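You operate a simulated robot arm through the tools that you are given. There is no shell and no other tool. Be economical: measure what you need, move in short steps, check, and stop when the job is done.

You run a simulated robot arm. Do the job below in one go: nothing can be reset, and whatever is moved stays where it is left.

JOB
Take the silver hex bolt and leave it on top of the white tag block. Take the small grey ring and put it in the large white bin. Take the black test bolt and put it on the wall side of the parts bench. Take the long black bolt and put it on the wall side of the parts bench. Any order will do.
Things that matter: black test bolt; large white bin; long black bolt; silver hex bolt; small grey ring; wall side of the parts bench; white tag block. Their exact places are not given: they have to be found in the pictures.

Only the result counts: the job must be done as asked and must still hold three seconds after the hand-in. Knocking over, shifting, dropping, spilling or breaking anything else fails it.

ROBOT AND FRAMES
A 7-joint arm with a two-finger parallel gripper on a trunk, on a base that drives. Base frame: it is fixed to the floor where the robot stands at the start and does not move with it; the origin is under the middle of the robot, x ahead of it, y to its left, z up; the surface under the hand at the start is at about z = 850. Readings come in mm, rad, newtons and seconds.
With the tool pointing down near the work surface it reaches from about 260 to 700 mm from the robot's upright axis, wherever it stands. Its first joint turns from -2.897 to 2.897 rad. Places, roughly: black test bolt (3x3x5 cm) [500, 6200, 900]; large white bin (24x21x8 cm) [-1700, 6000, 800]; long black bolt (2x2x6 cm) [-4900, 6700, 1000]; silver hex bolt (4x3x5 cm) [500, 200, 900]; small grey ring (8x8x3 cm) [-2300, 1400, 1000]; wall side of the parts bench (23x94 cm) [-2020, 6500, 760]; white tag block [-3250, 1750, 750]. Payload 3.43 kg.
The tool frame sits at the grasp point between the pads (the TCP): z along the fingers, y along the line on which they close. The tips reach 30 mm beyond it. The gripper opens to 94 mm. The fingers are 28 mm wide and 10 mm thick; the gripper's body (50 by 96 mm) begins 55 mm behind the TCP.
Orientation is that of the tool frame in the base frame, as a unit quaternion [w, x, y, z]. With the fingers straight down and closing along the base's y, the tool's x points along the base's -x, its y along +y and its z along -z.

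CONTROLS
- The arm moves only by the tool apply_moves. Its argument "deltas" is a list of rows, each an object of numbers (a shift or turn left out is 0, a gripper value left out holds the last): "tx", "ty", "tz": the shift along the tool's x, y, z in units of 20 mm (1.0 is 20 mm); "wx", "wy", "wz": the turn, a rotation vector about the tool's x, y, z in units of 5 degrees (1.0 is 5 degrees); "jaw": the closure, from 0 (fully open) to 1 (shut). In form: [{"tx": .., "ty": .., "tz": .., "wx": .., "wy": .., "wz": .., "jaw": ..}, ...]. A call has 1 to 20 rows; each row shifts and turns the commanded pose from where the row before left it, along the tool's axes as they then stand. A call with a number of a shift or a turn outside -1 to 1 is refused whole. A row lasts 0.2 s, in which the tool goes at most 50 mm and 0.15 rad; a call with a longer step from one row to the next is refused whole, and so is a gripper value outside its range. Where a pose cannot be reached the arm comes as near as it can. A force on the tool above 40 N (or 10 N above the force at the start of the call, whichever is more), or a blocked arm, ends the call early, and 0.2 s more pass. Each finger travels about 108 mm/s and halts on what it meets, pressing with about 26 N; the grip force reading is that of the motor and also rises with nothing between the fingers. The clock runs only during rows and for 0.2 s after the last one: add rows that do not move to give the fingers time. It gives the time, the measured TCP pose, the force on the tool (base axes), the opening and the grip force at its end, in the units of the frame above (readings bear some noise), with the torque about the TCP (base axes, N m) and any sound that the robot's microphone picked up.
- Cameras (640 x 400 px; columns grow to the right, rows downward): "scene" is now at [372.2, 108.9, 1217.8]; the picture's right is [-0.00, -0.24, 0.97], its down [-0.36, 0.91, 0.22] and it looks along [-0.93, -0.35, -0.09] (base axes); focal length 214 px, centre (320, 200). "wrist" rides on the gripper at [76, 14, -103] in the tool frame; the picture's right is [-0.18, 0.98, 0.00], its down [-0.75, -0.14, -0.64] and it looks along [-0.63, -0.12, 0.77] (tool axes); focal length 243 px, centre (320, 200).
- grab_frame(camera): a new picture of that camera. It takes no simulated time.
- lift_body(by): slides the trunk up (or, below 0, down) by that many mm; the arm and the scene camera ride with it, the base frame stays. It gives what a move gives, with no picture.
- steer(legs): drives the robot by 1 to 6 legs, each [ahead, left, turn to the left] in mm, mm and rad, along the robot's own axes; the way and the turn of a leg run together, so that a leg with both is an arc; at most 1500 mm and 3.142 rad a leg. The arm and the cameras ride along, it lands a little off, and it stops where it bumps. It gives what a move gives.
- turn_head(pan, tilt): turns the head with the scene camera to pan (to the left, within 1.396 rad either way) and tilt (down, from -0.506 to 1.204), counted from straight ahead of the robot. It gives what a move gives.
- probe_pixels(camera, pixels): there is no depth. For up to 12 entries [column, row, z] of the newest picture of that camera ("zoom" is the newest enlarged one), the place [x, y] in the base frame at which the ray of that pixel passes the height z, good to about 2 mm, but the place of the scene camera against the robot may be out by one fixed shift of up to 18 mm in any direction. It takes no simulated time.
- close_up(camera, box): a new picture of the part [left, top, right, bottom] of that camera's present view, enlarged. It takes no simulated time.
- hand_in(): hands the job in; it is judged then, once.

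Keep the steps short. Do not move on a guess: measure, check each grasp and each placing, and mend mistakes. In all there are 110 turns and 78 pictures (those below and enlarged ones count). Leave the gripper open and the arm clear of the work at the hand-in unless told otherwise, and finish with a single line.

The tools are called after "Emit:" as name(argument=value, ...) on one line, values as JSON. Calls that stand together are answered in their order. apply_moves: Moves the arm, as the interface text tells. Its arguments: {"type":"object","properties":{"deltas":{"type":"array"}},"required":["deltas"]} The other tools are called the same way: lift_body (by) slides the trunk up or down; steer (legs) drives the base; turn_head (pan, tilt) turns the head that bears the scene camera; grab_frame (camera) takes a picture; probe_pixels (camera, pixels) gives the place at which the rays of pixels pass given heights; close_up (camera, box) takes an enlarged picture of a part of a camera's view; hand_in () hands the job in.

At the start:

```text
time: 0.0
ee_pos: [359.6, 170.8, 1110.7]
tcp_rot: [0.0, 0.0, 1.0, 0.0]
ft_force: [0.6, -0.9, 0.1]
ft_torque: [0.01, 0.0, 0.0]
grip_width: 94.1
grasp_force: 0.0
trunk travel left (down, up): [-275.0, 315.0]
robot x, y, heading: [1.3, -4.3, -0.002]
head pan, tilt: [-1.332, 1.201]
```

scene: 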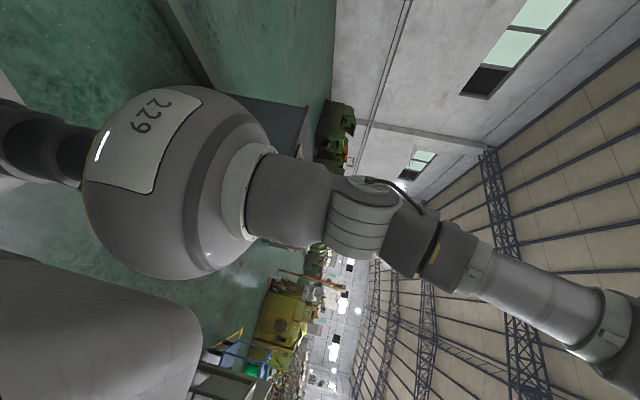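
wrist: 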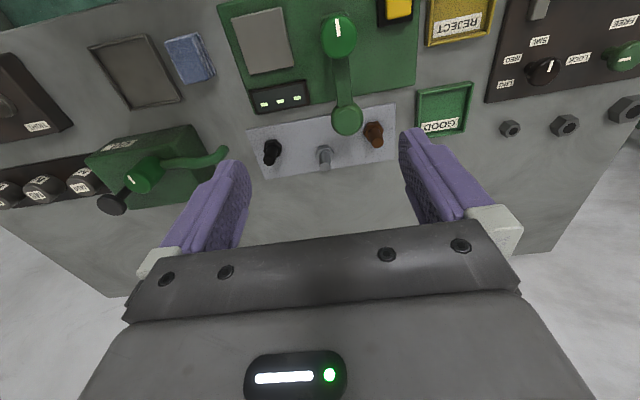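

The wrist view shows a bench with a small plate holding three bolts (around 325,155). I'll turn the head ahead and down to see the bench with the scene camera.

Emit:
turn_head(pan=0, tilt=0.7)

Emit:
grab_frame(camera="scene")

Emit:
close_up(camera="wrist", box=[220, 60, 420, 185])

```text
time: 1.5
ee_pos: [360.1, 170.8, 1110.3]
tcp_rot: [0.0, 0.0, 1.0, 0.0]
ft_force: [-0.1, 0.1, 0.5]
ft_torque: [-0.01, 0.01, 0.03]
grip_width: 93.9
grasp_force: 0.1
trunk travel left (down, up): [-275.0, 315.0]
robot x, y, heading: [3.6, -1.8, 0.001]
head pan, tilt: [0.0, 0.7]
```

```text
75 pictures are left
```

scene: 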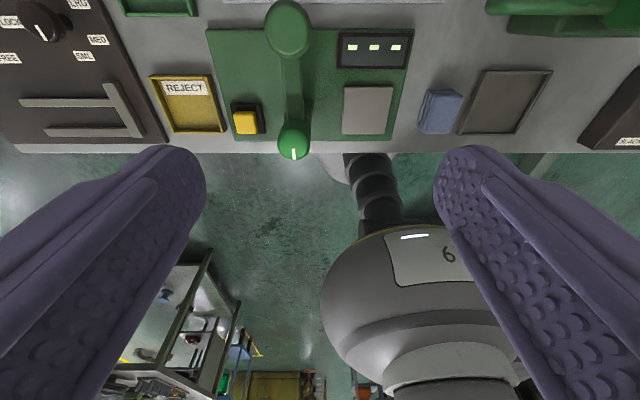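

```text
3.20 times, centred on (320, 122) of wrist
```

zoom: 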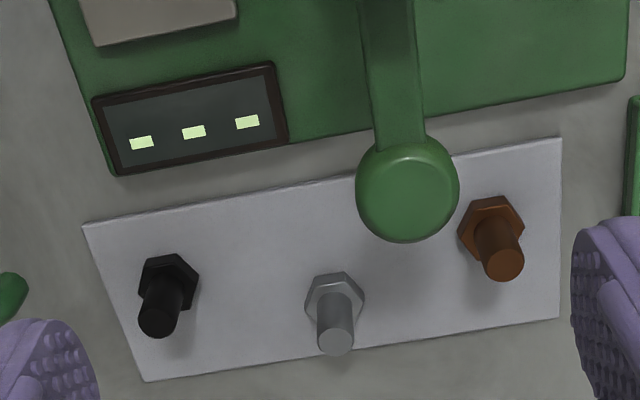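

The scene picture is oddly oriented, so I'll probe a few pixels at two heights to learn its real viewing geometry, and also locate the silver bolt in the wrist view.

Emit:
probe_pixels(camera="scene", pixels=[[320, 200, 850], [320, 200, 0], [320, 100, 850], [320, 100, 1000], [100, 100, 850], [185, 88, 850], [320, 300, 0]])

Emit:
grab_frame(camera="wrist")

Emit:
probe_pixels(camera="wrist", pixels=[[445, 22, 850], [323, 150, 850], [323, 166, 900], [373, 125, 880], [270, 152, 880], [347, 118, 900], [340, 35, 900], [320, 200, 850]])

```text
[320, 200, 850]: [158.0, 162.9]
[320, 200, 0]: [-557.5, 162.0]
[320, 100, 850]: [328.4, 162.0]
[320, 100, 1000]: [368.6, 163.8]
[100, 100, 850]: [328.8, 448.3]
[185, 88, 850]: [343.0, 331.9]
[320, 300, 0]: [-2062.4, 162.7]
```

```text
73 pictures are left
```

wrist: 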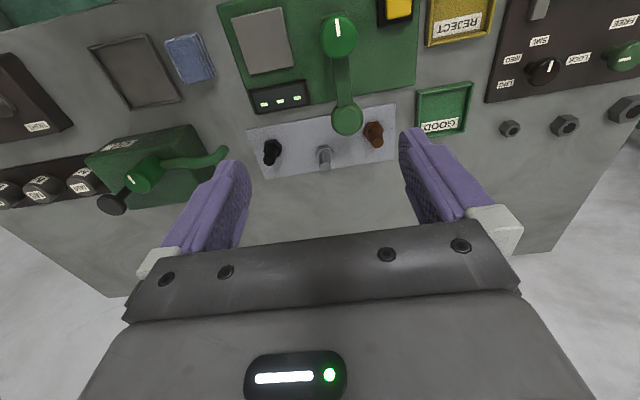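

```text
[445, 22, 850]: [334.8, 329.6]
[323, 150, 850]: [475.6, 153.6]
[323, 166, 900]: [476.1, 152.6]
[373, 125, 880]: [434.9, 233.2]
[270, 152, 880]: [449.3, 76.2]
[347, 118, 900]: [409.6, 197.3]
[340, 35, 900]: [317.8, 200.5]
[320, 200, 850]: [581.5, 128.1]
```

Findings: in both cameras picture-top is toward the robot. The scene camera seems to sit by the hand with "straight ahead" pointing down. The silver bolt stands at about (476,153). I'll move the hand over it at this height: +116 mm in x, −18 in y.

Emit:
apply_moves(deltas=[{"tx": -1}, {"tx": -1, "ty": -0.3}, {"tx": -1, "ty": -0.3}, {"tx": -1, "ty": -0.3}, {"tx": -1}, {"tx": -0.8}, {}])

Emit:
grab_frame(camera="wrist")

Emit:
turn_head(pan=0, tilt=0.2)

Emit:
grab_frame(camera="scene")

```text
time: 3.1
ee_pos: [478.5, 152.7, 1110.2]
tcp_rot: [-0.001, 0.001, 1.0, 0.0]
ft_force: [0.8, 0.5, 0.0]
ft_torque: [-0.01, 0.01, 0.01]
grip_width: 94.2
grasp_force: 0.0
trunk travel left (down, up): [-275.0, 315.0]
robot x, y, heading: [-4.9, 1.1, 0.002]
head pan, tilt: [0.0, 0.7]
```

```text
72 pictures are left
```

wrist: 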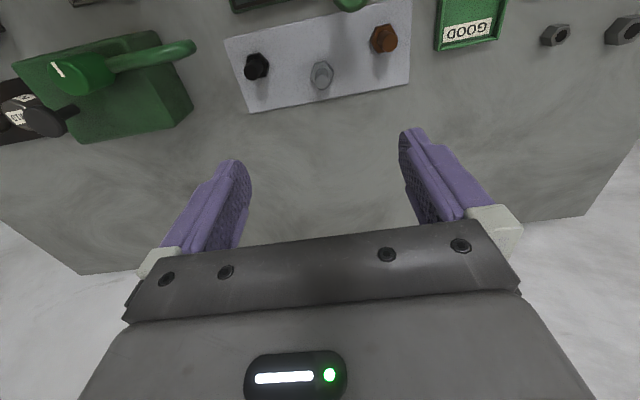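

```text
time: 4.0
ee_pos: [477.5, 151.9, 1110.1]
tcp_rot: [-0.001, 0.0, 1.0, 0.0]
ft_force: [0.0, 0.3, 0.8]
ft_torque: [0.0, 0.0, 0.0]
grip_width: 93.9
grasp_force: 0.0
trunk travel left (down, up): [-275.0, 315.0]
robot x, y, heading: [-1.2, -1.6, 0.001]
head pan, tilt: [0.0, 0.201]
```

```text
71 pictures are left
```

scene: 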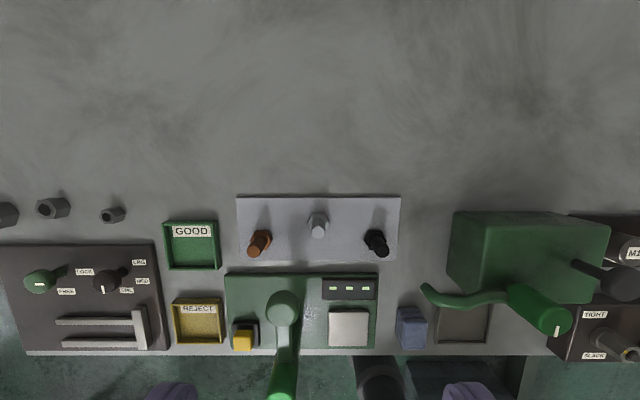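

Now probing the silver bolt in both pictures (wrist 321,75; scene 318,226).

Emit:
probe_pixels(camera="wrist", pixels=[[321, 77, 880], [321, 82, 900], [319, 70, 856], [384, 38, 880], [257, 66, 880], [350, 0, 900]])

Emit:
probe_pixels(camera="scene", pixels=[[318, 232, 900], [318, 221, 856], [260, 243, 880], [377, 242, 880], [284, 308, 900], [282, 390, 950]])

Emit:
close_up(camera="scene", box=[220, 180, 420, 305])

```text
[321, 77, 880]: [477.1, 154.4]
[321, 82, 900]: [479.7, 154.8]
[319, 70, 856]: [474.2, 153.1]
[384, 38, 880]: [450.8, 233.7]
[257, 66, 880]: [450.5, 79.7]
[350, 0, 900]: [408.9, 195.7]
```

```text
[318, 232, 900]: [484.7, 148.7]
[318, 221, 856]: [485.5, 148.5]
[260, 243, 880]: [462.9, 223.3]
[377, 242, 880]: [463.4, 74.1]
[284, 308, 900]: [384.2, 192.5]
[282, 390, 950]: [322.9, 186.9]
```

```text
3.20 times, centred on (320, 242) of scene
```

zoom: 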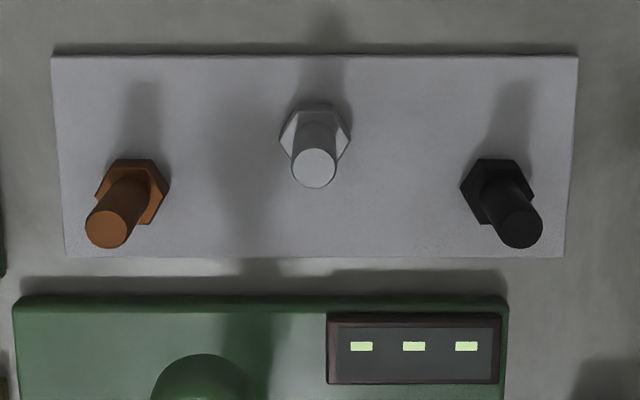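

Both agree: bolt at about (477,154), hand already over it at (477.5,152). The lever knob near (396,196,z≈934) is clear. I'll partly close the jaw (opening ≈60) and descend to z≈930.

Emit:
apply_moves(deltas=[{"tz": 1, "jaw": 0.36, "ty": 0.1}, {"tz": 1}, {"tz": 1}, {"tz": 1}, {"tz": 1}, {"tz": 1}, {"tz": 1}, {"tz": 1}, {"tz": 1}, {}])

Emit:
grab_frame(camera="wrist")

Emit:
grab_frame(camera="scene")

```text
time: 6.2
ee_pos: [473.8, 153.6, 928.9]
tcp_rot: [0.0, -0.001, 1.0, 0.001]
ft_force: [0.0, -0.1, -0.6]
ft_torque: [0.01, 0.02, 0.0]
grip_width: 60.4
grasp_force: 0.1
trunk travel left (down, up): [-275.0, 315.0]
robot x, y, heading: [0.1, 0.9, 0.001]
head pan, tilt: [0.0, 0.201]
```

```text
69 pictures are left
```

wrist: 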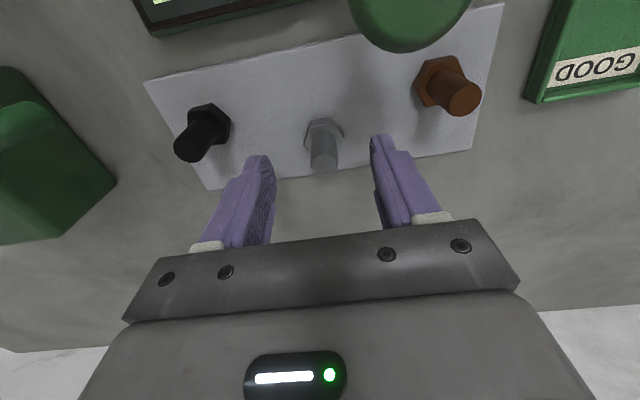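

```text
68 pictures are left
```

scene: 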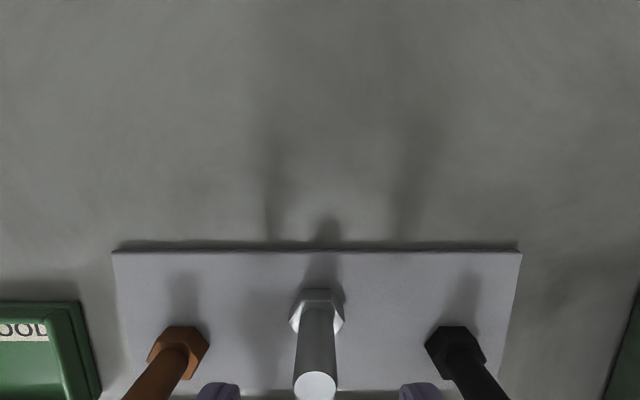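

Checking the bolt tip (wrist 323,166; scene 316,386) and head top at several heights.

Emit:
probe_pixels(camera="wrist", pixels=[[323, 167, 890], [323, 167, 900], [323, 167, 910], [324, 130, 860], [324, 130, 870]])

Emit:
probe_pixels(camera="scene", pixels=[[316, 386, 890], [316, 386, 900], [316, 386, 910], [317, 310, 860], [317, 310, 870], [317, 253, 850], [117, 253, 850]])

```text
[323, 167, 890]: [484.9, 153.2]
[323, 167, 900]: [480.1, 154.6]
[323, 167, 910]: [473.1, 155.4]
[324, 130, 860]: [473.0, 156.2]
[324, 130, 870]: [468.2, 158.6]
```

```text
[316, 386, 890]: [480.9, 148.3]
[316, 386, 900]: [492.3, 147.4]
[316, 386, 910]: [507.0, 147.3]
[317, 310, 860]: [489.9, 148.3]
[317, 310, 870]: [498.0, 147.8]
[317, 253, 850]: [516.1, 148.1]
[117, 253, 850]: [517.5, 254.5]
```

Bolt top is ≈898, shaft at about (478,154). I'll go down to TCP z≈900 (tips ≈870, above the hex head), then close.

Emit:
apply_moves(deltas=[{"tz": 0.7, "tx": -0.2}, {"tz": 0.7}, {"jaw": 0.5}, {"jaw": 0.7}, {"jaw": 1}, {}, {}, {}])

Emit:
grab_frame(camera="wrist")

```text
time: 8.0
ee_pos: [478.9, 154.7, 901.8]
tcp_rot: [0.0, 0.0, 1.0, 0.0]
ft_force: [-0.2, 1.1, 0.2]
ft_torque: [0.06, 0.01, -0.01]
grip_width: 17.2
grasp_force: 26.1
trunk travel left (down, up): [-275.0, 315.0]
robot x, y, heading: [1.1, -0.8, -0.0]
head pan, tilt: [0.0, 0.201]
```

```text
67 pictures are left
```

wrist: 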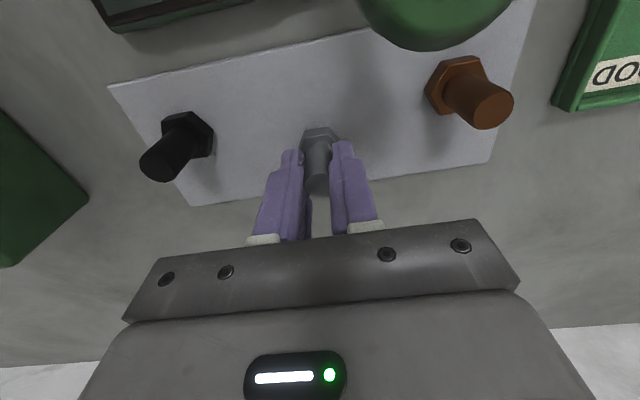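

Grip at 17.2 mm on the shaft, head right below the fingertips. Lifting slowly.

Emit:
apply_moves(deltas=[{"tz": -0.5}, {"tz": -1}, {"tz": -1}, {"tz": -1}, {"tz": -1}, {"tz": -1}, {"tz": -1}, {"tz": -1}, {"tz": -1}, {"tz": -1}, {"tz": -1}, {}])

Emit:
grab_frame(camera="wrist")

Emit:
turn_head(pan=-1.35, tilt=0.8)

Emit:
grab_frame(camera="scene")

```text
time: 10.6
ee_pos: [481.1, 153.7, 1113.0]
tcp_rot: [0.0, 0.0, 1.0, 0.0]
ft_force: [0.2, -0.6, -0.9]
ft_torque: [0.0, -0.01, 0.01]
grip_width: 16.8
grasp_force: 25.7
trunk travel left (down, up): [-275.0, 315.0]
robot x, y, heading: [-1.4, 3.1, 0.003]
head pan, tilt: [0.0, 0.201]
```

```text
66 pictures are left
```

wrist: 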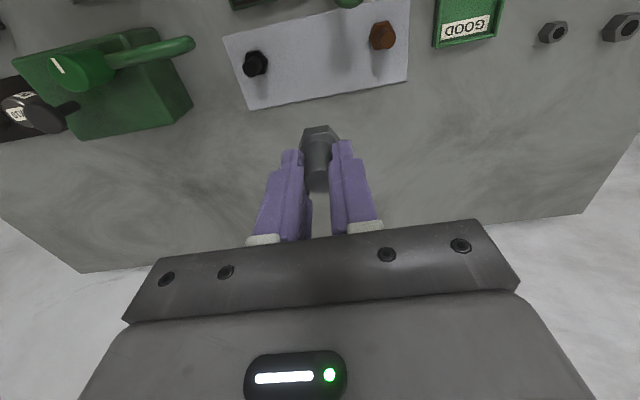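

```text
time: 12.1
ee_pos: [482.0, 154.6, 1113.9]
tcp_rot: [0.0, 0.0, 1.0, 0.0]
ft_force: [-0.6, 0.1, -1.7]
ft_torque: [0.03, -0.01, -0.01]
grip_width: 16.8
grasp_force: 25.8
trunk travel left (down, up): [-275.0, 315.0]
robot x, y, heading: [-0.7, -1.6, 0.001]
head pan, tilt: [-1.349, 0.799]
```

```text
65 pictures are left
```

scene: 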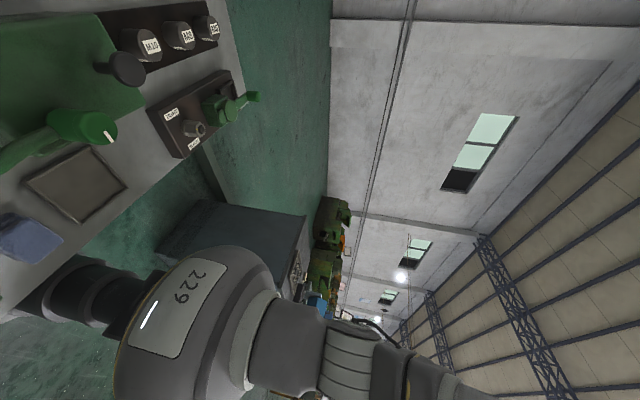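

The bolt is held. Next target area is behind-left. I look that way with pan +1.35.

Emit:
turn_head(pan=1.3, tilt=1.0)

Emit:
grab_frame(camera="scene")

Emit:
turn_head(pan=0.7, tilt=1.2)

Emit:
grab_frame(camera="scene")

```text
time: 14.5
ee_pos: [481.4, 154.6, 1113.0]
tcp_rot: [0.0, 0.0, 1.0, 0.0]
ft_force: [1.1, -0.3, -0.4]
ft_torque: [-0.02, 0.02, 0.01]
grip_width: 17.1
grasp_force: 25.6
trunk travel left (down, up): [-275.0, 315.0]
robot x, y, heading: [-1.5, 4.8, -0.0]
head pan, tilt: [1.3, 1.0]
```

```text
64 pictures are left
```

scene: 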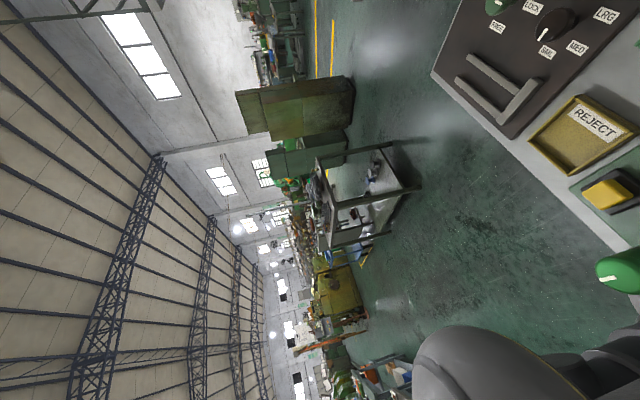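

```text
time: 15.5
ee_pos: [481.7, 153.0, 1113.2]
tcp_rot: [0.0, 0.0, 1.0, 0.0]
ft_force: [-0.2, 0.1, -1.0]
ft_torque: [0.01, 0.05, 0.06]
grip_width: 16.7
grasp_force: 26.2
trunk travel left (down, up): [-275.0, 315.0]
robot x, y, heading: [2.3, -3.5, 0.003]
head pan, tilt: [0.7, 1.201]
```

```text
63 pictures are left
```

scene: 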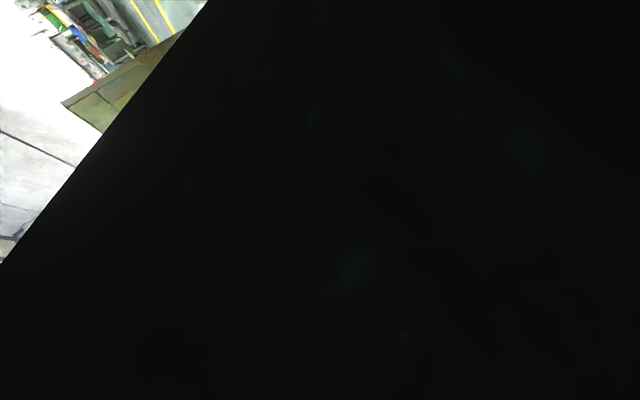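

The shelved table at (360,195) is likely a target. I restore that view, zoom and probe for floor positions.

Emit:
turn_head(pan=1.3, tilt=1.0)

Emit:
close_up(camera="scene", box=[230, 60, 470, 400])

Emit:
grab_frame(camera="scene")

Emit:
probe_pixels(camera="scene", pixels=[[420, 188, 0], [388, 145, 0], [363, 260, 0], [352, 80, 0], [360, 315, 0], [405, 370, 0], [345, 175, 750], [378, 160, 750]])

```text
time: 16.5
ee_pos: [480.4, 153.8, 1112.5]
tcp_rot: [0.0, 0.0, 1.0, 0.0]
ft_force: [0.1, 0.7, -1.7]
ft_torque: [-0.02, -0.01, 0.01]
grip_width: 17.1
grasp_force: 26.5
trunk travel left (down, up): [-275.0, 315.0]
robot x, y, heading: [0.5, 0.8, 0.0]
head pan, tilt: [1.3, 1.0]
```

```text
1.18 times, centred on (350, 230) of scene
```

zoom: 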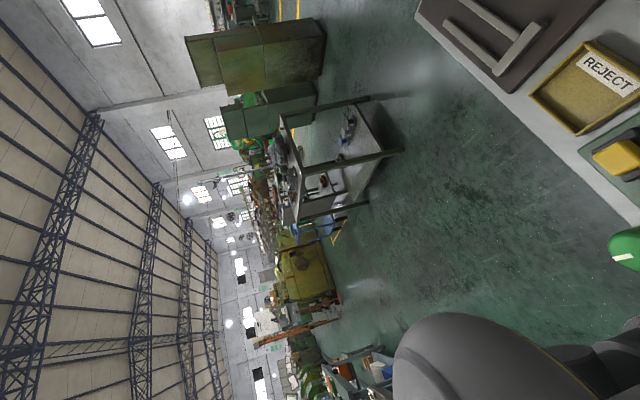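

```text
61 pictures are left
```

scene: 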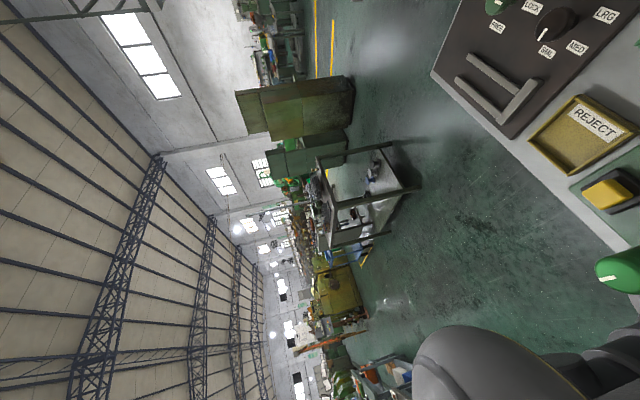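

```text
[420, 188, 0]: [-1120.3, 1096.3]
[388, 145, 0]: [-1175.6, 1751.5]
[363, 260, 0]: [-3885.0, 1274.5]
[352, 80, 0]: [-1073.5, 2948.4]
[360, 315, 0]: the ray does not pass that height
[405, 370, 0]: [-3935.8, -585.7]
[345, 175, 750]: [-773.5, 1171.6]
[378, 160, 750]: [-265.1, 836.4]
```

The shelved table stands around x −1120…, y 1100–1750. I back off the bench 500 mm and turn left 1.0 rad, so that the camera's side view faces the target area.

Emit:
steer(legs=[[-500, 0, 0], [0, 0, 1.0]])

Emit:
turn_head(pan=1.3, tilt=0.0)

Emit:
grab_frame(camera="scene")

```text
time: 22.0
ee_pos: [-369.6, 486.7, 1113.8]
tcp_rot: [-0.001, -0.475, 0.88, 0.0]
ft_force: [0.7, -1.4, -1.1]
ft_torque: [-0.03, -0.03, -0.02]
grip_width: 16.8
grasp_force: 26.0
trunk travel left (down, up): [-275.0, 315.0]
robot x, y, heading: [-502.5, 3.3, 0.987]
head pan, tilt: [1.3, 1.0]
```

```text
time: 23.2
ee_pos: [-370.4, 487.5, 1113.4]
tcp_rot: [-0.001, -0.475, 0.88, 0.001]
ft_force: [-0.2, 0.1, -1.9]
ft_torque: [-0.01, 0.01, 0.02]
grip_width: 16.7
grasp_force: 25.9
trunk travel left (down, up): [-275.0, 315.0]
robot x, y, heading: [-507.1, 2.0, 0.991]
head pan, tilt: [1.3, 0.0]
```

```text
60 pictures are left
```

scene: 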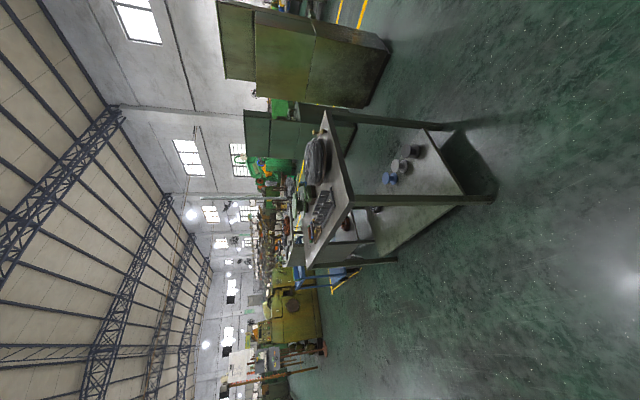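

I see the table with items on its top (300–350, 130–260). I zoom there and probe.

Emit:
close_up(camera="scene", box=[230, 90, 430, 290])

Emit:
probe_pixels(camera="scene", pixels=[[493, 195, 0], [466, 125, 0], [396, 260, 0], [348, 205, 950], [325, 115, 950], [308, 265, 950], [348, 205, 1000], [308, 265, 1000], [388, 50, 0], [370, 105, 0], [322, 345, 0], [333, 292, 0]])

```text
2.00 times, centred on (330, 190) of scene
```

zoom: 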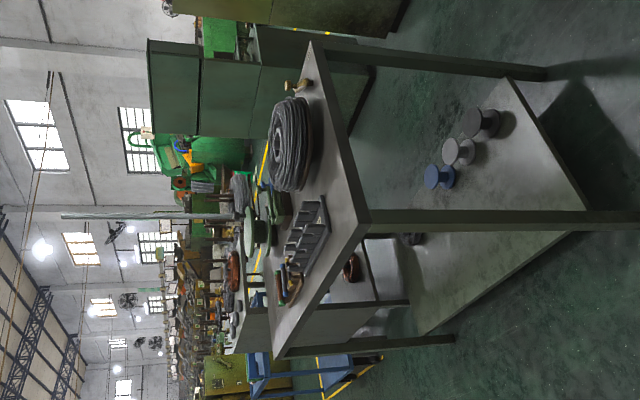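

```text
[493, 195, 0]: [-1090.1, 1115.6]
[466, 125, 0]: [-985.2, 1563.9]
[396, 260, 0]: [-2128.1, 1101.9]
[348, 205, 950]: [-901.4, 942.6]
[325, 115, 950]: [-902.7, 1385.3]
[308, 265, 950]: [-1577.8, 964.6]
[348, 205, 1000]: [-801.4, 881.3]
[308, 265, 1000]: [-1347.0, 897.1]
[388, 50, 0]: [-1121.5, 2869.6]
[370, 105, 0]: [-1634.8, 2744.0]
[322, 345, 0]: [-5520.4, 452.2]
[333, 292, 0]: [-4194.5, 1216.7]
```

The table top is at z≈850, spanning x −2130…−1090, y≥1100. I slide the robot to about (−2000, 250) keeping clear of the table, then look again.

Emit:
steer(legs=[[-300, 700, 0], [-300, 680, 0]])

Emit:
grab_frame(camera="scene")

Emit:
close_up(camera="scene", box=[200, 60, 440, 260])

```text
time: 31.1
ee_pos: [-1869.3, 734.5, 1113.1]
tcp_rot: [0.001, -0.478, 0.879, 0.0]
ft_force: [0.3, -0.5, -1.9]
ft_torque: [0.02, -0.02, 0.0]
grip_width: 16.9
grasp_force: 26.3
trunk travel left (down, up): [-275.0, 315.0]
robot x, y, heading: [-2000.6, 246.9, 1.001]
head pan, tilt: [1.3, 0.0]
```

```text
58 pictures are left
```

scene: 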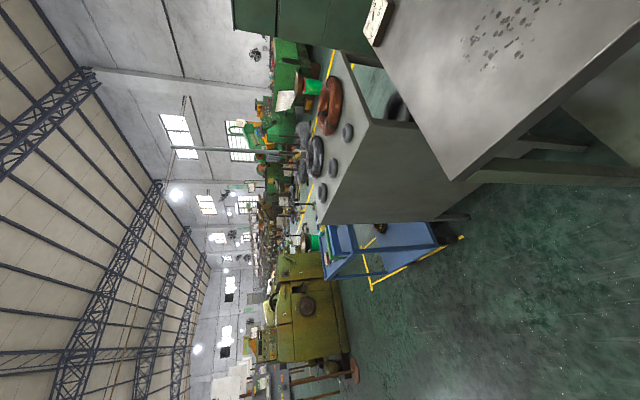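

```text
2.00 times, centred on (320, 160) of scene
```

zoom: 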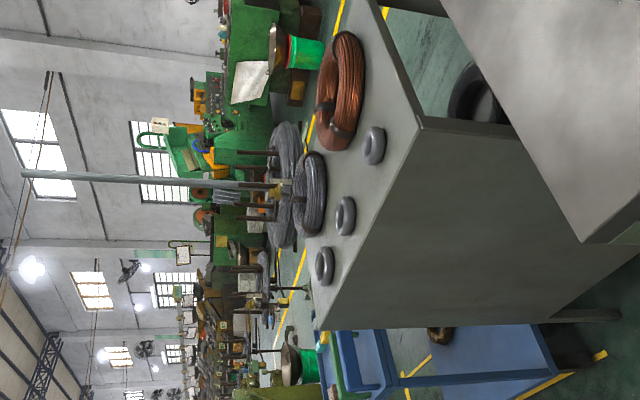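

I see a second bench with three grey rings and, beyond, a blue trolley. Probing floor points and ring positions.

Emit:
grab_frame(camera="scene")

Emit:
probe_pixels(camera="scene", pixels=[[372, 288, 0], [462, 237, 0], [468, 216, 0], [330, 222, 850], [372, 122, 850], [347, 132, 870], [332, 168, 870], [322, 192, 870], [345, 350, 0], [450, 180, 850]])

```text
56 pictures are left
```

scene: 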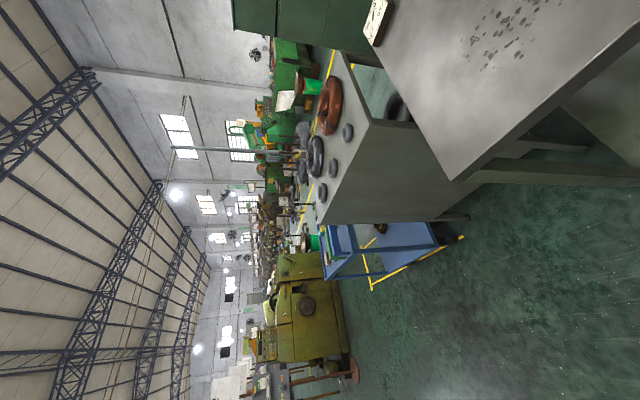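

```text
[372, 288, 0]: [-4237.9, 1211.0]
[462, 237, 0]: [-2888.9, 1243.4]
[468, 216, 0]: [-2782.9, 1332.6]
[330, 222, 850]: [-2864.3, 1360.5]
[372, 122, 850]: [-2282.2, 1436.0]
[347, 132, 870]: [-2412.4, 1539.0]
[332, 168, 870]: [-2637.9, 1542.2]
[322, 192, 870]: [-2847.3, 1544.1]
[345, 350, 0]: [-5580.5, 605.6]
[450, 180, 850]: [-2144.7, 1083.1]
```

The trolley stands behind yellow lines at y≥1240, x≈−2900…−4200. I drive to about (−3250, 480), then turn to face +y and look forward-down.

Emit:
steer(legs=[[-470, 1175, 0], [0, 0, 0.57]])

Emit:
turn_head(pan=0, tilt=-0.5)

Emit:
grab_frame(camera="scene")

```text
time: 39.0
ee_pos: [-3383.6, 994.3, 1113.4]
tcp_rot: [0.0, -0.705, 0.71, 0.0]
ft_force: [-1.0, -0.1, -1.2]
ft_torque: [-0.01, 0.02, 0.0]
grip_width: 17.4
grasp_force: 25.9
trunk travel left (down, up): [-275.0, 315.0]
robot x, y, heading: [-3236.7, 510.7, 1.56]
head pan, tilt: [1.3, 0.0]
```

```text
time: 40.5
ee_pos: [-3383.9, 994.3, 1113.7]
tcp_rot: [0.0, -0.704, 0.71, 0.0]
ft_force: [-0.6, 0.6, -1.4]
ft_torque: [0.01, 0.04, -0.01]
grip_width: 17.3
grasp_force: 25.7
trunk travel left (down, up): [-275.0, 315.0]
robot x, y, heading: [-3231.8, 512.1, 1.555]
head pan, tilt: [0.0, -0.499]
```

```text
55 pictures are left
```

scene: 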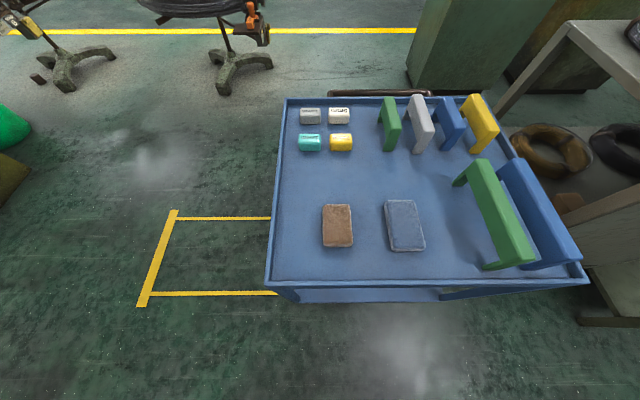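

The trolley is in view; the white tag block is at (339,115). Zoom and probe.

Emit:
close_up(camera="scene", box=[270, 85, 430, 185])

Emit:
probe_pixels(camera="scene", pixels=[[339, 113, 750], [339, 113, 780], [339, 122, 730], [268, 282, 750], [285, 98, 750], [587, 283, 750], [510, 97, 750], [341, 140, 780]])

```text
4.00 times, centred on (350, 135) of scene
```

zoom: 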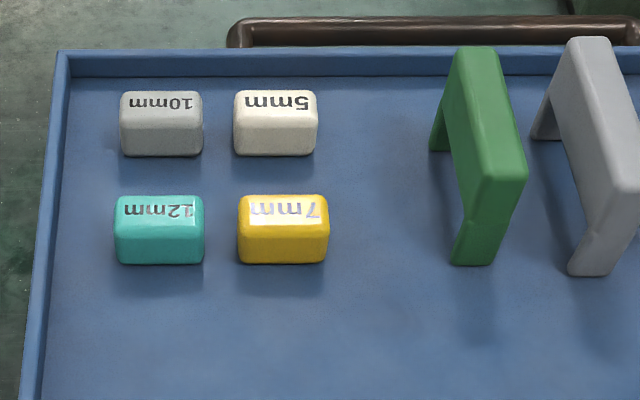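

```text
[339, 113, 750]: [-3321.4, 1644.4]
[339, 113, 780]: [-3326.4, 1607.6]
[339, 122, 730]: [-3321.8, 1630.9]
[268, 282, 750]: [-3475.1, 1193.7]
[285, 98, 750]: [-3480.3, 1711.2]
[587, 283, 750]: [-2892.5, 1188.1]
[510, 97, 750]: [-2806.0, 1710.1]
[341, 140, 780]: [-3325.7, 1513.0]
```

The left edge of the trolley (x≈−3480) is close to the block, so I'd approach from that side. Check floor obstacles there.

Emit:
probe_pixels(camera="scene", pixels=[[30, 140, 0], [30, 165, 0], [70, 88, 0], [240, 92, 0], [200, 60, 0], [40, 80, 0], [145, 305, 0]])

Emit:
turn_head(pan=1.2, tilt=-0.3)

Emit:
grab_frame(camera="scene")

Emit:
probe_pixels(camera="scene", pixels=[[450, 200, 0], [400, 200, 0], [500, 100, 0], [500, 300, 0], [400, 300, 0]])

```text
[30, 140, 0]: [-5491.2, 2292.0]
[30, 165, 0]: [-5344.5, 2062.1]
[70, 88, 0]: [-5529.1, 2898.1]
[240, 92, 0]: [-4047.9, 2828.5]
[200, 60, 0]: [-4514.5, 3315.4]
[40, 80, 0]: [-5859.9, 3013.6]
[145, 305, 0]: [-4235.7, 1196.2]
```

```text
time: 41.9
ee_pos: [-3382.7, 994.5, 1114.0]
tcp_rot: [0.0, -0.704, 0.71, 0.0]
ft_force: [0.7, 0.0, -0.1]
ft_torque: [-0.02, 0.01, -0.02]
grip_width: 17.2
grasp_force: 26.0
trunk travel left (down, up): [-275.0, 315.0]
robot x, y, heading: [-3235.4, 510.1, 1.564]
head pan, tilt: [1.201, -0.3]
```

```text
53 pictures are left
```

scene: 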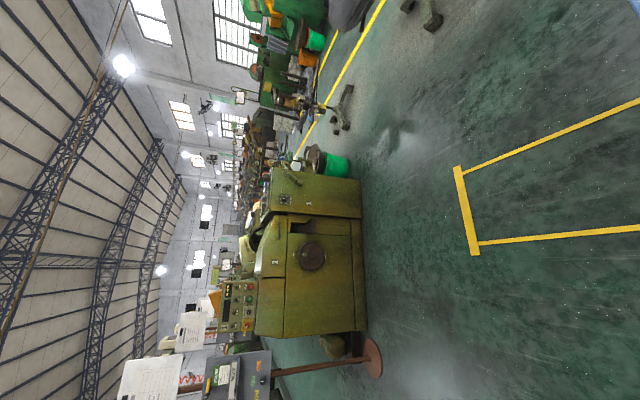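

```text
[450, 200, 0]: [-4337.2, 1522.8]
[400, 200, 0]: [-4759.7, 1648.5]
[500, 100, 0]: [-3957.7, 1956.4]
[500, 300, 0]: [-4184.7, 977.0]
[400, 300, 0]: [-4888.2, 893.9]
```

Floor there is free. I drive left 620, forward 960, then turn right to face the trolley from its left end.

Emit:
steer(legs=[[0, 620, 0], [960, 0, 0], [0, 0, -1.56]])

Emit:
turn_head(pan=0, tilt=-0.1)

Emit:
grab_frame(camera="scene")

Emit:
grab_frame(camera="wrist")

```text
time: 53.6
ee_pos: [-3379.6, 1611.4, 1113.3]
tcp_rot: [0.0, -0.015, 1.0, 0.0]
ft_force: [0.2, 0.8, -0.9]
ft_torque: [0.01, 0.01, 0.0]
grip_width: 17.5
grasp_force: 26.2
trunk travel left (down, up): [-275.0, 315.0]
robot x, y, heading: [-3858.1, 1441.4, 0.038]
head pan, tilt: [1.201, -0.3]
```

```text
time: 55.0
ee_pos: [-3380.5, 1611.3, 1113.2]
tcp_rot: [0.0, -0.015, 1.0, 0.0]
ft_force: [0.5, 0.4, -0.8]
ft_torque: [0.03, -0.04, 0.01]
grip_width: 17.3
grasp_force: 26.3
trunk travel left (down, up): [-275.0, 315.0]
robot x, y, heading: [-3857.4, 1439.9, 0.035]
head pan, tilt: [0.0, -0.099]
```

```text
52 pictures are left
```

scene: 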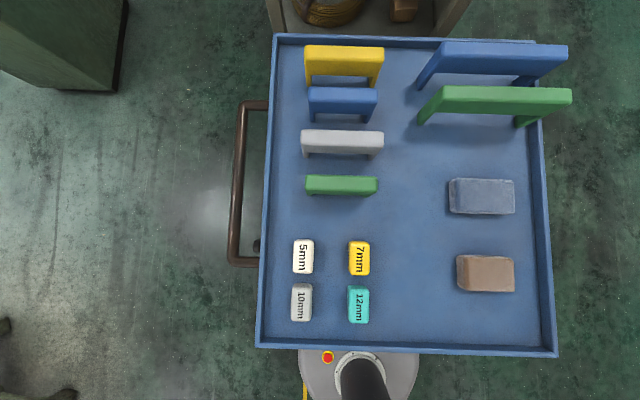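

```text
51 pictures are left
```

wrist: 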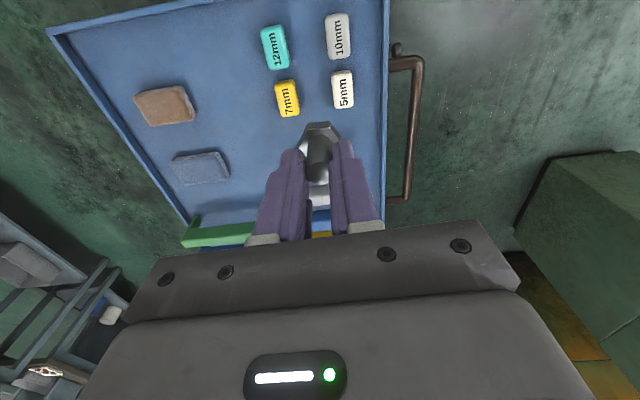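

Now probing the white block (wrist 343,89; scene 303,256) at several heights to find its top.

Emit:
probe_pixels(camera="wrist", pixels=[[343, 89, 720], [343, 89, 740], [343, 89, 760], [335, 75, 740], [353, 104, 740]])

Emit:
probe_pixels(camera="scene", pixels=[[303, 256, 720], [303, 256, 740], [303, 256, 760], [293, 240, 740], [313, 240, 740], [313, 273, 740]])

Emit:
close_up(camera="scene", box=[260, 220, 400, 350])

```text
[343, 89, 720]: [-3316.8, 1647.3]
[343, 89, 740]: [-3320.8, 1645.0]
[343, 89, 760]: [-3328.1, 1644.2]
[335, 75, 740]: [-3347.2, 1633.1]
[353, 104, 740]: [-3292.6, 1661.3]
```

```text
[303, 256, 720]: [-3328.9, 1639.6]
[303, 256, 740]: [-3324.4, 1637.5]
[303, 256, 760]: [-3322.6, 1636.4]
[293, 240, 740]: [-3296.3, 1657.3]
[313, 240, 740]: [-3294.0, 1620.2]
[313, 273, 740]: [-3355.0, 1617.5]
```

```text
3.08 times, centred on (330, 285) of scene
```

zoom: 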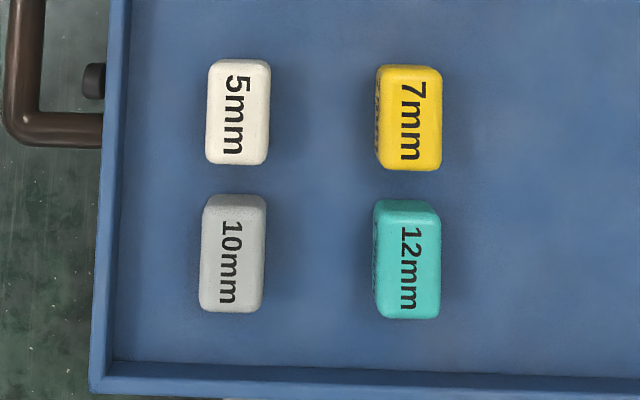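

Block top centre ≈ (−3330,1643), z≈765. I move the hand over it and then lower the trunk 150 mm.

Emit:
apply_moves(deltas=[{"tx": -0.9, "ty": 0.5}, {"tx": -0.9, "ty": 0.5}, {"tx": -0.75, "ty": 0.5}, {}])

Emit:
lift_body(by=-150)

Emit:
apply_moves(deltas=[{"tz": 1}, {"tz": 1}, {"tz": 1}, {"tz": 1}, {}])

Emit:
grab_frame(camera="wrist")

Emit:
grab_frame(camera="scene")

```text
time: 56.0
ee_pos: [-3329.2, 1644.3, 1112.6]
tcp_rot: [0.0, -0.016, 1.0, 0.0]
ft_force: [-0.3, 0.6, -0.9]
ft_torque: [-0.03, 0.0, 0.0]
grip_width: 17.1
grasp_force: 25.6
trunk travel left (down, up): [-275.0, 315.0]
robot x, y, heading: [-3855.3, 1442.1, 0.036]
head pan, tilt: [0.0, -0.099]
```

```text
time: 57.7
ee_pos: [-3330.1, 1642.9, 962.8]
tcp_rot: [0.0, -0.015, 1.0, 0.001]
ft_force: [0.5, 0.1, -1.7]
ft_torque: [0.04, -0.01, -0.03]
grip_width: 17.2
grasp_force: 25.9
trunk travel left (down, up): [-125.0, 465.0]
robot x, y, heading: [-3854.7, 1437.6, 0.032]
head pan, tilt: [0.0, -0.099]
```

```text
time: 58.9
ee_pos: [-3331.3, 1646.0, 884.4]
tcp_rot: [0.001, -0.017, 1.0, 0.0]
ft_force: [-0.5, -0.8, -0.1]
ft_torque: [-0.02, -0.02, -0.02]
grip_width: 17.2
grasp_force: 25.4
trunk travel left (down, up): [-125.0, 465.0]
robot x, y, heading: [-3857.7, 1443.6, 0.029]
head pan, tilt: [0.0, -0.099]
```

```text
49 pictures are left
```

wrist: 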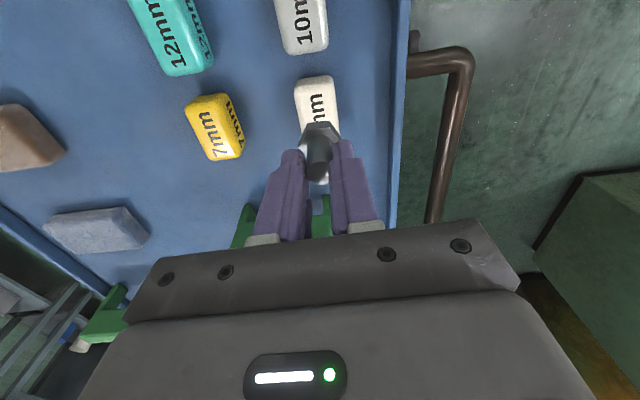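

```text
48 pictures are left
```

scene: 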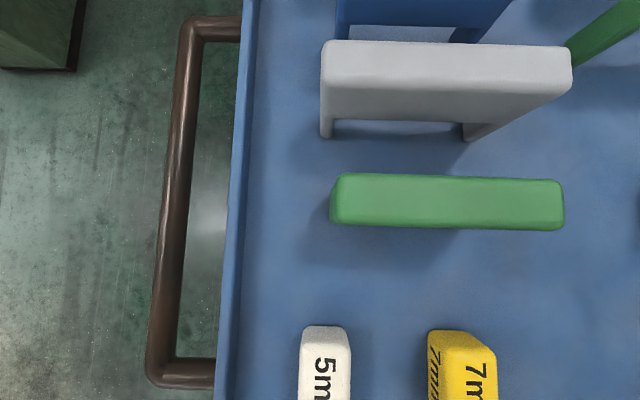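

Refining block geometry: near edge in wrist (314,78), far edge in scene (325,330), side edges.

Emit:
probe_pixels(camera="wrist", pixels=[[314, 79, 750], [314, 79, 770], [297, 100, 750], [297, 100, 770], [334, 100, 750], [334, 100, 770], [319, 184, 770]])

Emit:
probe_pixels(camera="scene", pixels=[[325, 332, 750], [325, 332, 770], [301, 375, 750], [301, 375, 770], [351, 375, 750], [351, 375, 770]])

Emit:
close_up(camera="wrist", box=[260, 60, 380, 200])

```text
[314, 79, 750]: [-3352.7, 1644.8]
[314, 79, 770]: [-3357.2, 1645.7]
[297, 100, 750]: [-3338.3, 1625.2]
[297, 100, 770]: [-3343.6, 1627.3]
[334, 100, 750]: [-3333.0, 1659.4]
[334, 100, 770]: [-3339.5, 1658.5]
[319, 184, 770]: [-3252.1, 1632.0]
```

```text
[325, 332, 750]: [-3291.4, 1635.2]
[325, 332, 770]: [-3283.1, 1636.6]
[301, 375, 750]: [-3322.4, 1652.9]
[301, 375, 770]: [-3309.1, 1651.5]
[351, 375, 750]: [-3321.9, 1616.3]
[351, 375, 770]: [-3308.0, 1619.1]
```

```text
2.86 times, centred on (320, 130) of wrist
```

zoom: 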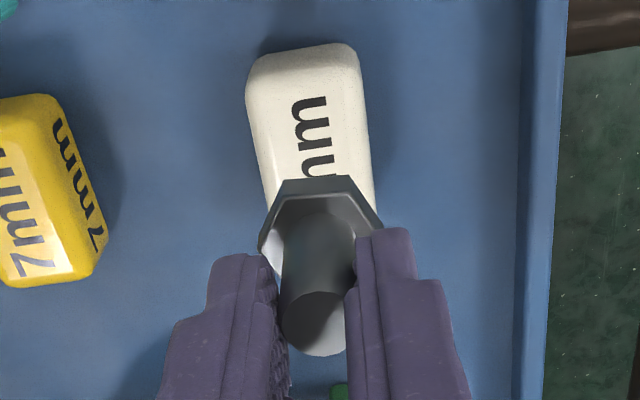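

Block centre ≈ (−3327,1642). Small correction, then descend to TCP ≈ 828 and look.

Emit:
apply_moves(deltas=[{"tx": -0.15, "ty": -0.1}, {"tz": 1}, {"tz": 0.9}, {"tz": 0.9}, {}])

Emit:
close_up(camera="wrist", box=[260, 60, 380, 200])

```text
time: 60.1
ee_pos: [-3324.9, 1643.1, 828.2]
tcp_rot: [0.002, -0.015, 1.0, 0.002]
ft_force: [1.6, -0.2, 19.6]
ft_torque: [-0.09, -0.15, 0.03]
grip_width: 17.4
grasp_force: 26.5
trunk travel left (down, up): [-125.0, 465.0]
robot x, y, heading: [-3857.8, 1444.3, 0.034]
head pan, tilt: [0.0, -0.099]
```

```text
2.86 times, centred on (320, 130) of wrist
```

zoom: 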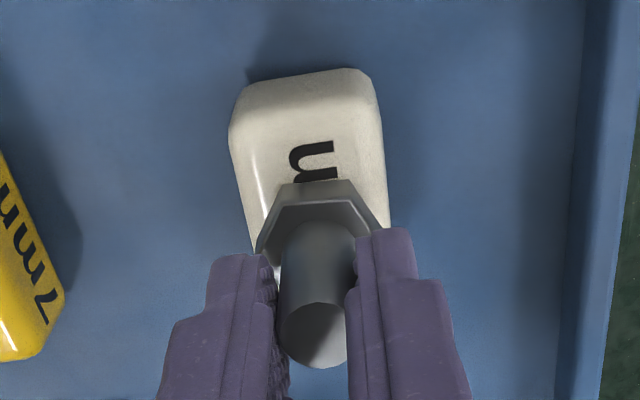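

Contact: 19.6 N upward at z=828 — head rests on the block (top ≈779), centred. I ease off 0.5 mm and open gently.

Emit:
apply_moves(deltas=[{"tz": -0.04}, {"jaw": 0.76}, {"jaw": 0.7}, {"jaw": 0.6}, {"jaw": 0.55}, {}])

Emit:
close_up(camera="wrist", box=[260, 60, 380, 200])

```text
time: 61.5
ee_pos: [-3326.1, 1643.8, 826.4]
tcp_rot: [0.0, -0.016, 1.0, -0.001]
ft_force: [0.5, 0.3, -0.3]
ft_torque: [0.0, 0.01, -0.01]
grip_width: 42.1
grasp_force: 0.1
trunk travel left (down, up): [-125.0, 465.0]
robot x, y, heading: [-3856.2, 1441.9, 0.03]
head pan, tilt: [0.0, -0.099]
```

```text
2.86 times, centred on (320, 130) of wrist
```

zoom: 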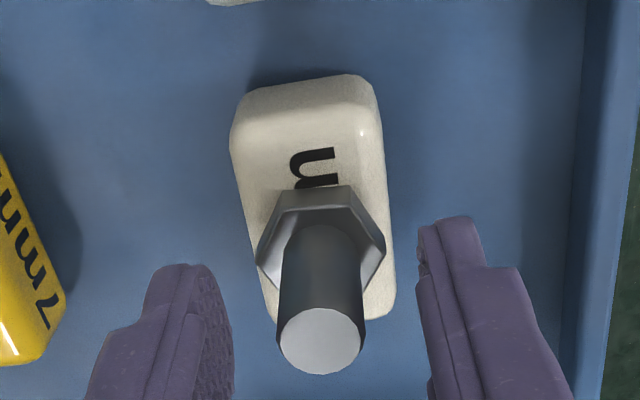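

The bolt stands upright on the block. I rise straight up, then raise the trunk, and check.

Emit:
apply_moves(deltas=[{"tz": -0.5}, {"tz": -1}, {"tz": -1}, {"tz": -1}, {"tz": -1}, {"tz": -1}, {"tz": -1}, {"jaw": 0}])

Emit:
lift_body(by=150)

Emit:
grab_frame(camera="scene")

```text
time: 63.3
ee_pos: [-3328.2, 1644.2, 954.5]
tcp_rot: [0.0, -0.016, 1.0, 0.0]
ft_force: [-0.6, -0.2, -0.2]
ft_torque: [0.05, 0.03, -0.03]
grip_width: 94.2
grasp_force: 0.1
trunk travel left (down, up): [-125.0, 465.0]
robot x, y, heading: [-3858.6, 1441.1, 0.029]
head pan, tilt: [0.0, -0.099]
```

```text
time: 65.1
ee_pos: [-3326.3, 1644.5, 1105.1]
tcp_rot: [-0.001, -0.016, 1.0, 0.0]
ft_force: [1.4, 0.1, -0.7]
ft_torque: [-0.03, -0.02, 0.0]
grip_width: 94.2
grasp_force: 0.1
trunk travel left (down, up): [-275.0, 315.0]
robot x, y, heading: [-3857.9, 1440.5, 0.031]
head pan, tilt: [0.0, -0.099]
```

```text
44 pictures are left
```

scene: 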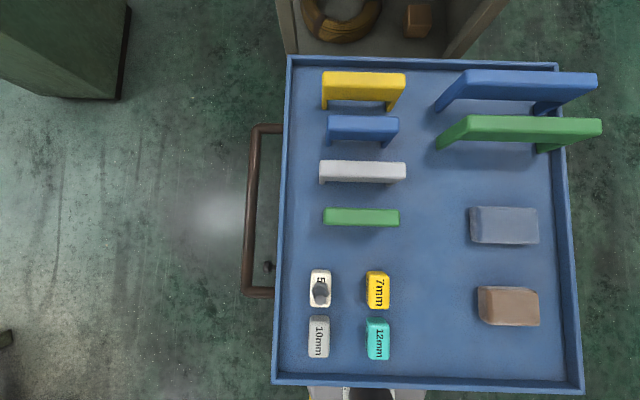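

Silver bolt is in place. Now to the ring bench: turn left, back off 740, slide right 1360, and look forward-down.

Emit:
steer(legs=[[0, 0, 1.54], [-740, 0, 0], [0, -1360, 0]])

Emit:
turn_head(pan=0, tilt=-0.45)

Emit:
grab_frame(camera="scene")

Emit:
probe_pixels(camera="scene", pixels=[[320, 200, 900], [320, 100, 900], [320, 200, 850], [200, 200, 900], [500, 200, 900]])

```text
time: 79.5
ee_pos: [-2647.6, 1314.0, 1105.7]
tcp_rot: [0.0, 0.731, -0.683, 0.0]
ft_force: [-0.5, 0.0, 0.3]
ft_torque: [0.03, -0.01, -0.02]
grip_width: 94.0
grasp_force: 0.1
trunk travel left (down, up): [-275.0, 315.0]
robot x, y, heading: [-2426.8, 791.8, 1.639]
head pan, tilt: [0.0, -0.099]
```

```text
time: 80.4
ee_pos: [-2647.4, 1313.4, 1105.6]
tcp_rot: [0.0, 0.73, -0.683, 0.0]
ft_force: [0.1, 0.1, 0.4]
ft_torque: [-0.01, -0.02, 0.03]
grip_width: 94.1
grasp_force: 0.0
trunk travel left (down, up): [-275.0, 315.0]
robot x, y, heading: [-2425.8, 789.2, 1.642]
head pan, tilt: [0.0, -0.45]
```

```text
43 pictures are left
```

scene: 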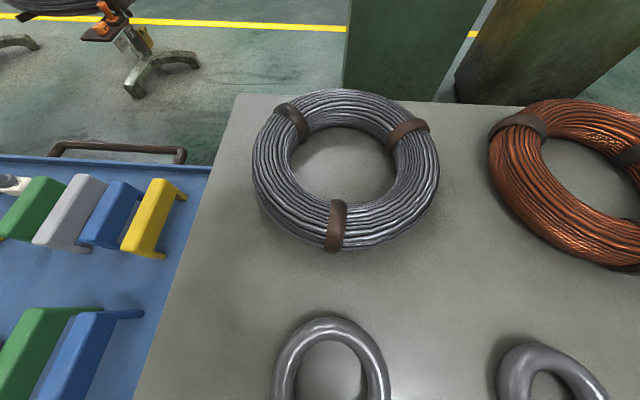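

```text
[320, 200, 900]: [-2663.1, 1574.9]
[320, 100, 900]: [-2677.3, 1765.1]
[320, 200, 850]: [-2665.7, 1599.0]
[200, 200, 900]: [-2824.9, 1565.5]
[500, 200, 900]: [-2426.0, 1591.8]
```

Rings at the bottom of the view. Tilt the head down more to see them all.

Emit:
turn_head(pan=-0.45, tilt=0.0)

Emit:
grab_frame(camera="scene")

Emit:
grab_frame(camera="wrist")

```text
time: 81.3
ee_pos: [-2647.2, 1312.5, 1105.7]
tcp_rot: [0.0, 0.731, -0.683, 0.0]
ft_force: [0.8, 0.5, 0.5]
ft_torque: [0.01, -0.01, 0.01]
grip_width: 94.1
grasp_force: 0.1
trunk travel left (down, up): [-275.0, 315.0]
robot x, y, heading: [-2424.7, 795.2, 1.643]
head pan, tilt: [-0.45, 0.0]
```

```text
42 pictures are left
```

scene: 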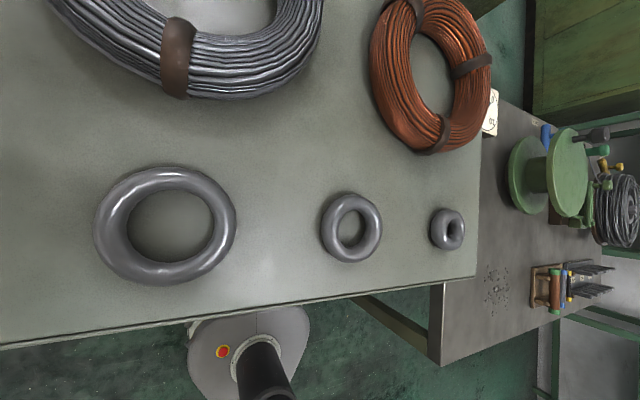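

```text
41 pictures are left
```

wrist: 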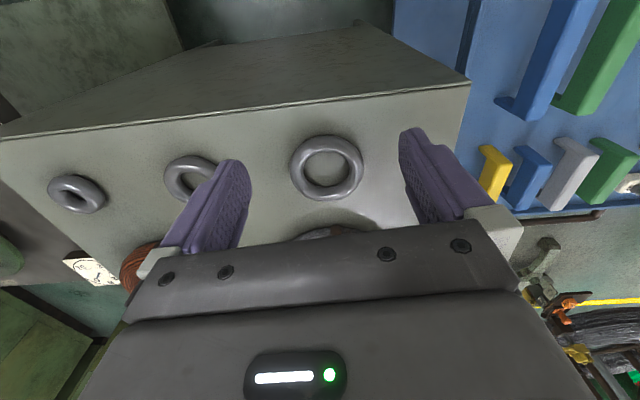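

Three sizes; the small ring is the rightmost: scene (447,230), wrist (77,194). Probing at several heights.

Emit:
probe_pixels(camera="scene", pixels=[[447, 230, 880], [447, 230, 910], [447, 230, 940], [475, 277, 900], [350, 228, 910], [476, 277, 870]])

Emit:
probe_pixels(camera="wrist", pixels=[[77, 194, 880], [77, 194, 910], [77, 194, 940], [470, 82, 880], [470, 82, 910]])

```text
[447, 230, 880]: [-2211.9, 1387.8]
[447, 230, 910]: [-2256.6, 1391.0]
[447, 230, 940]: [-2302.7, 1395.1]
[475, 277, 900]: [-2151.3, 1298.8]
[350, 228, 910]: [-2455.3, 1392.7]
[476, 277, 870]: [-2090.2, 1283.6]
```

```text
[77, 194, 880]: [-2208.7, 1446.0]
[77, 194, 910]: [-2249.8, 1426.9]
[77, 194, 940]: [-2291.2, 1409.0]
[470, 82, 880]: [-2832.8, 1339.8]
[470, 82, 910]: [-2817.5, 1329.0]
```

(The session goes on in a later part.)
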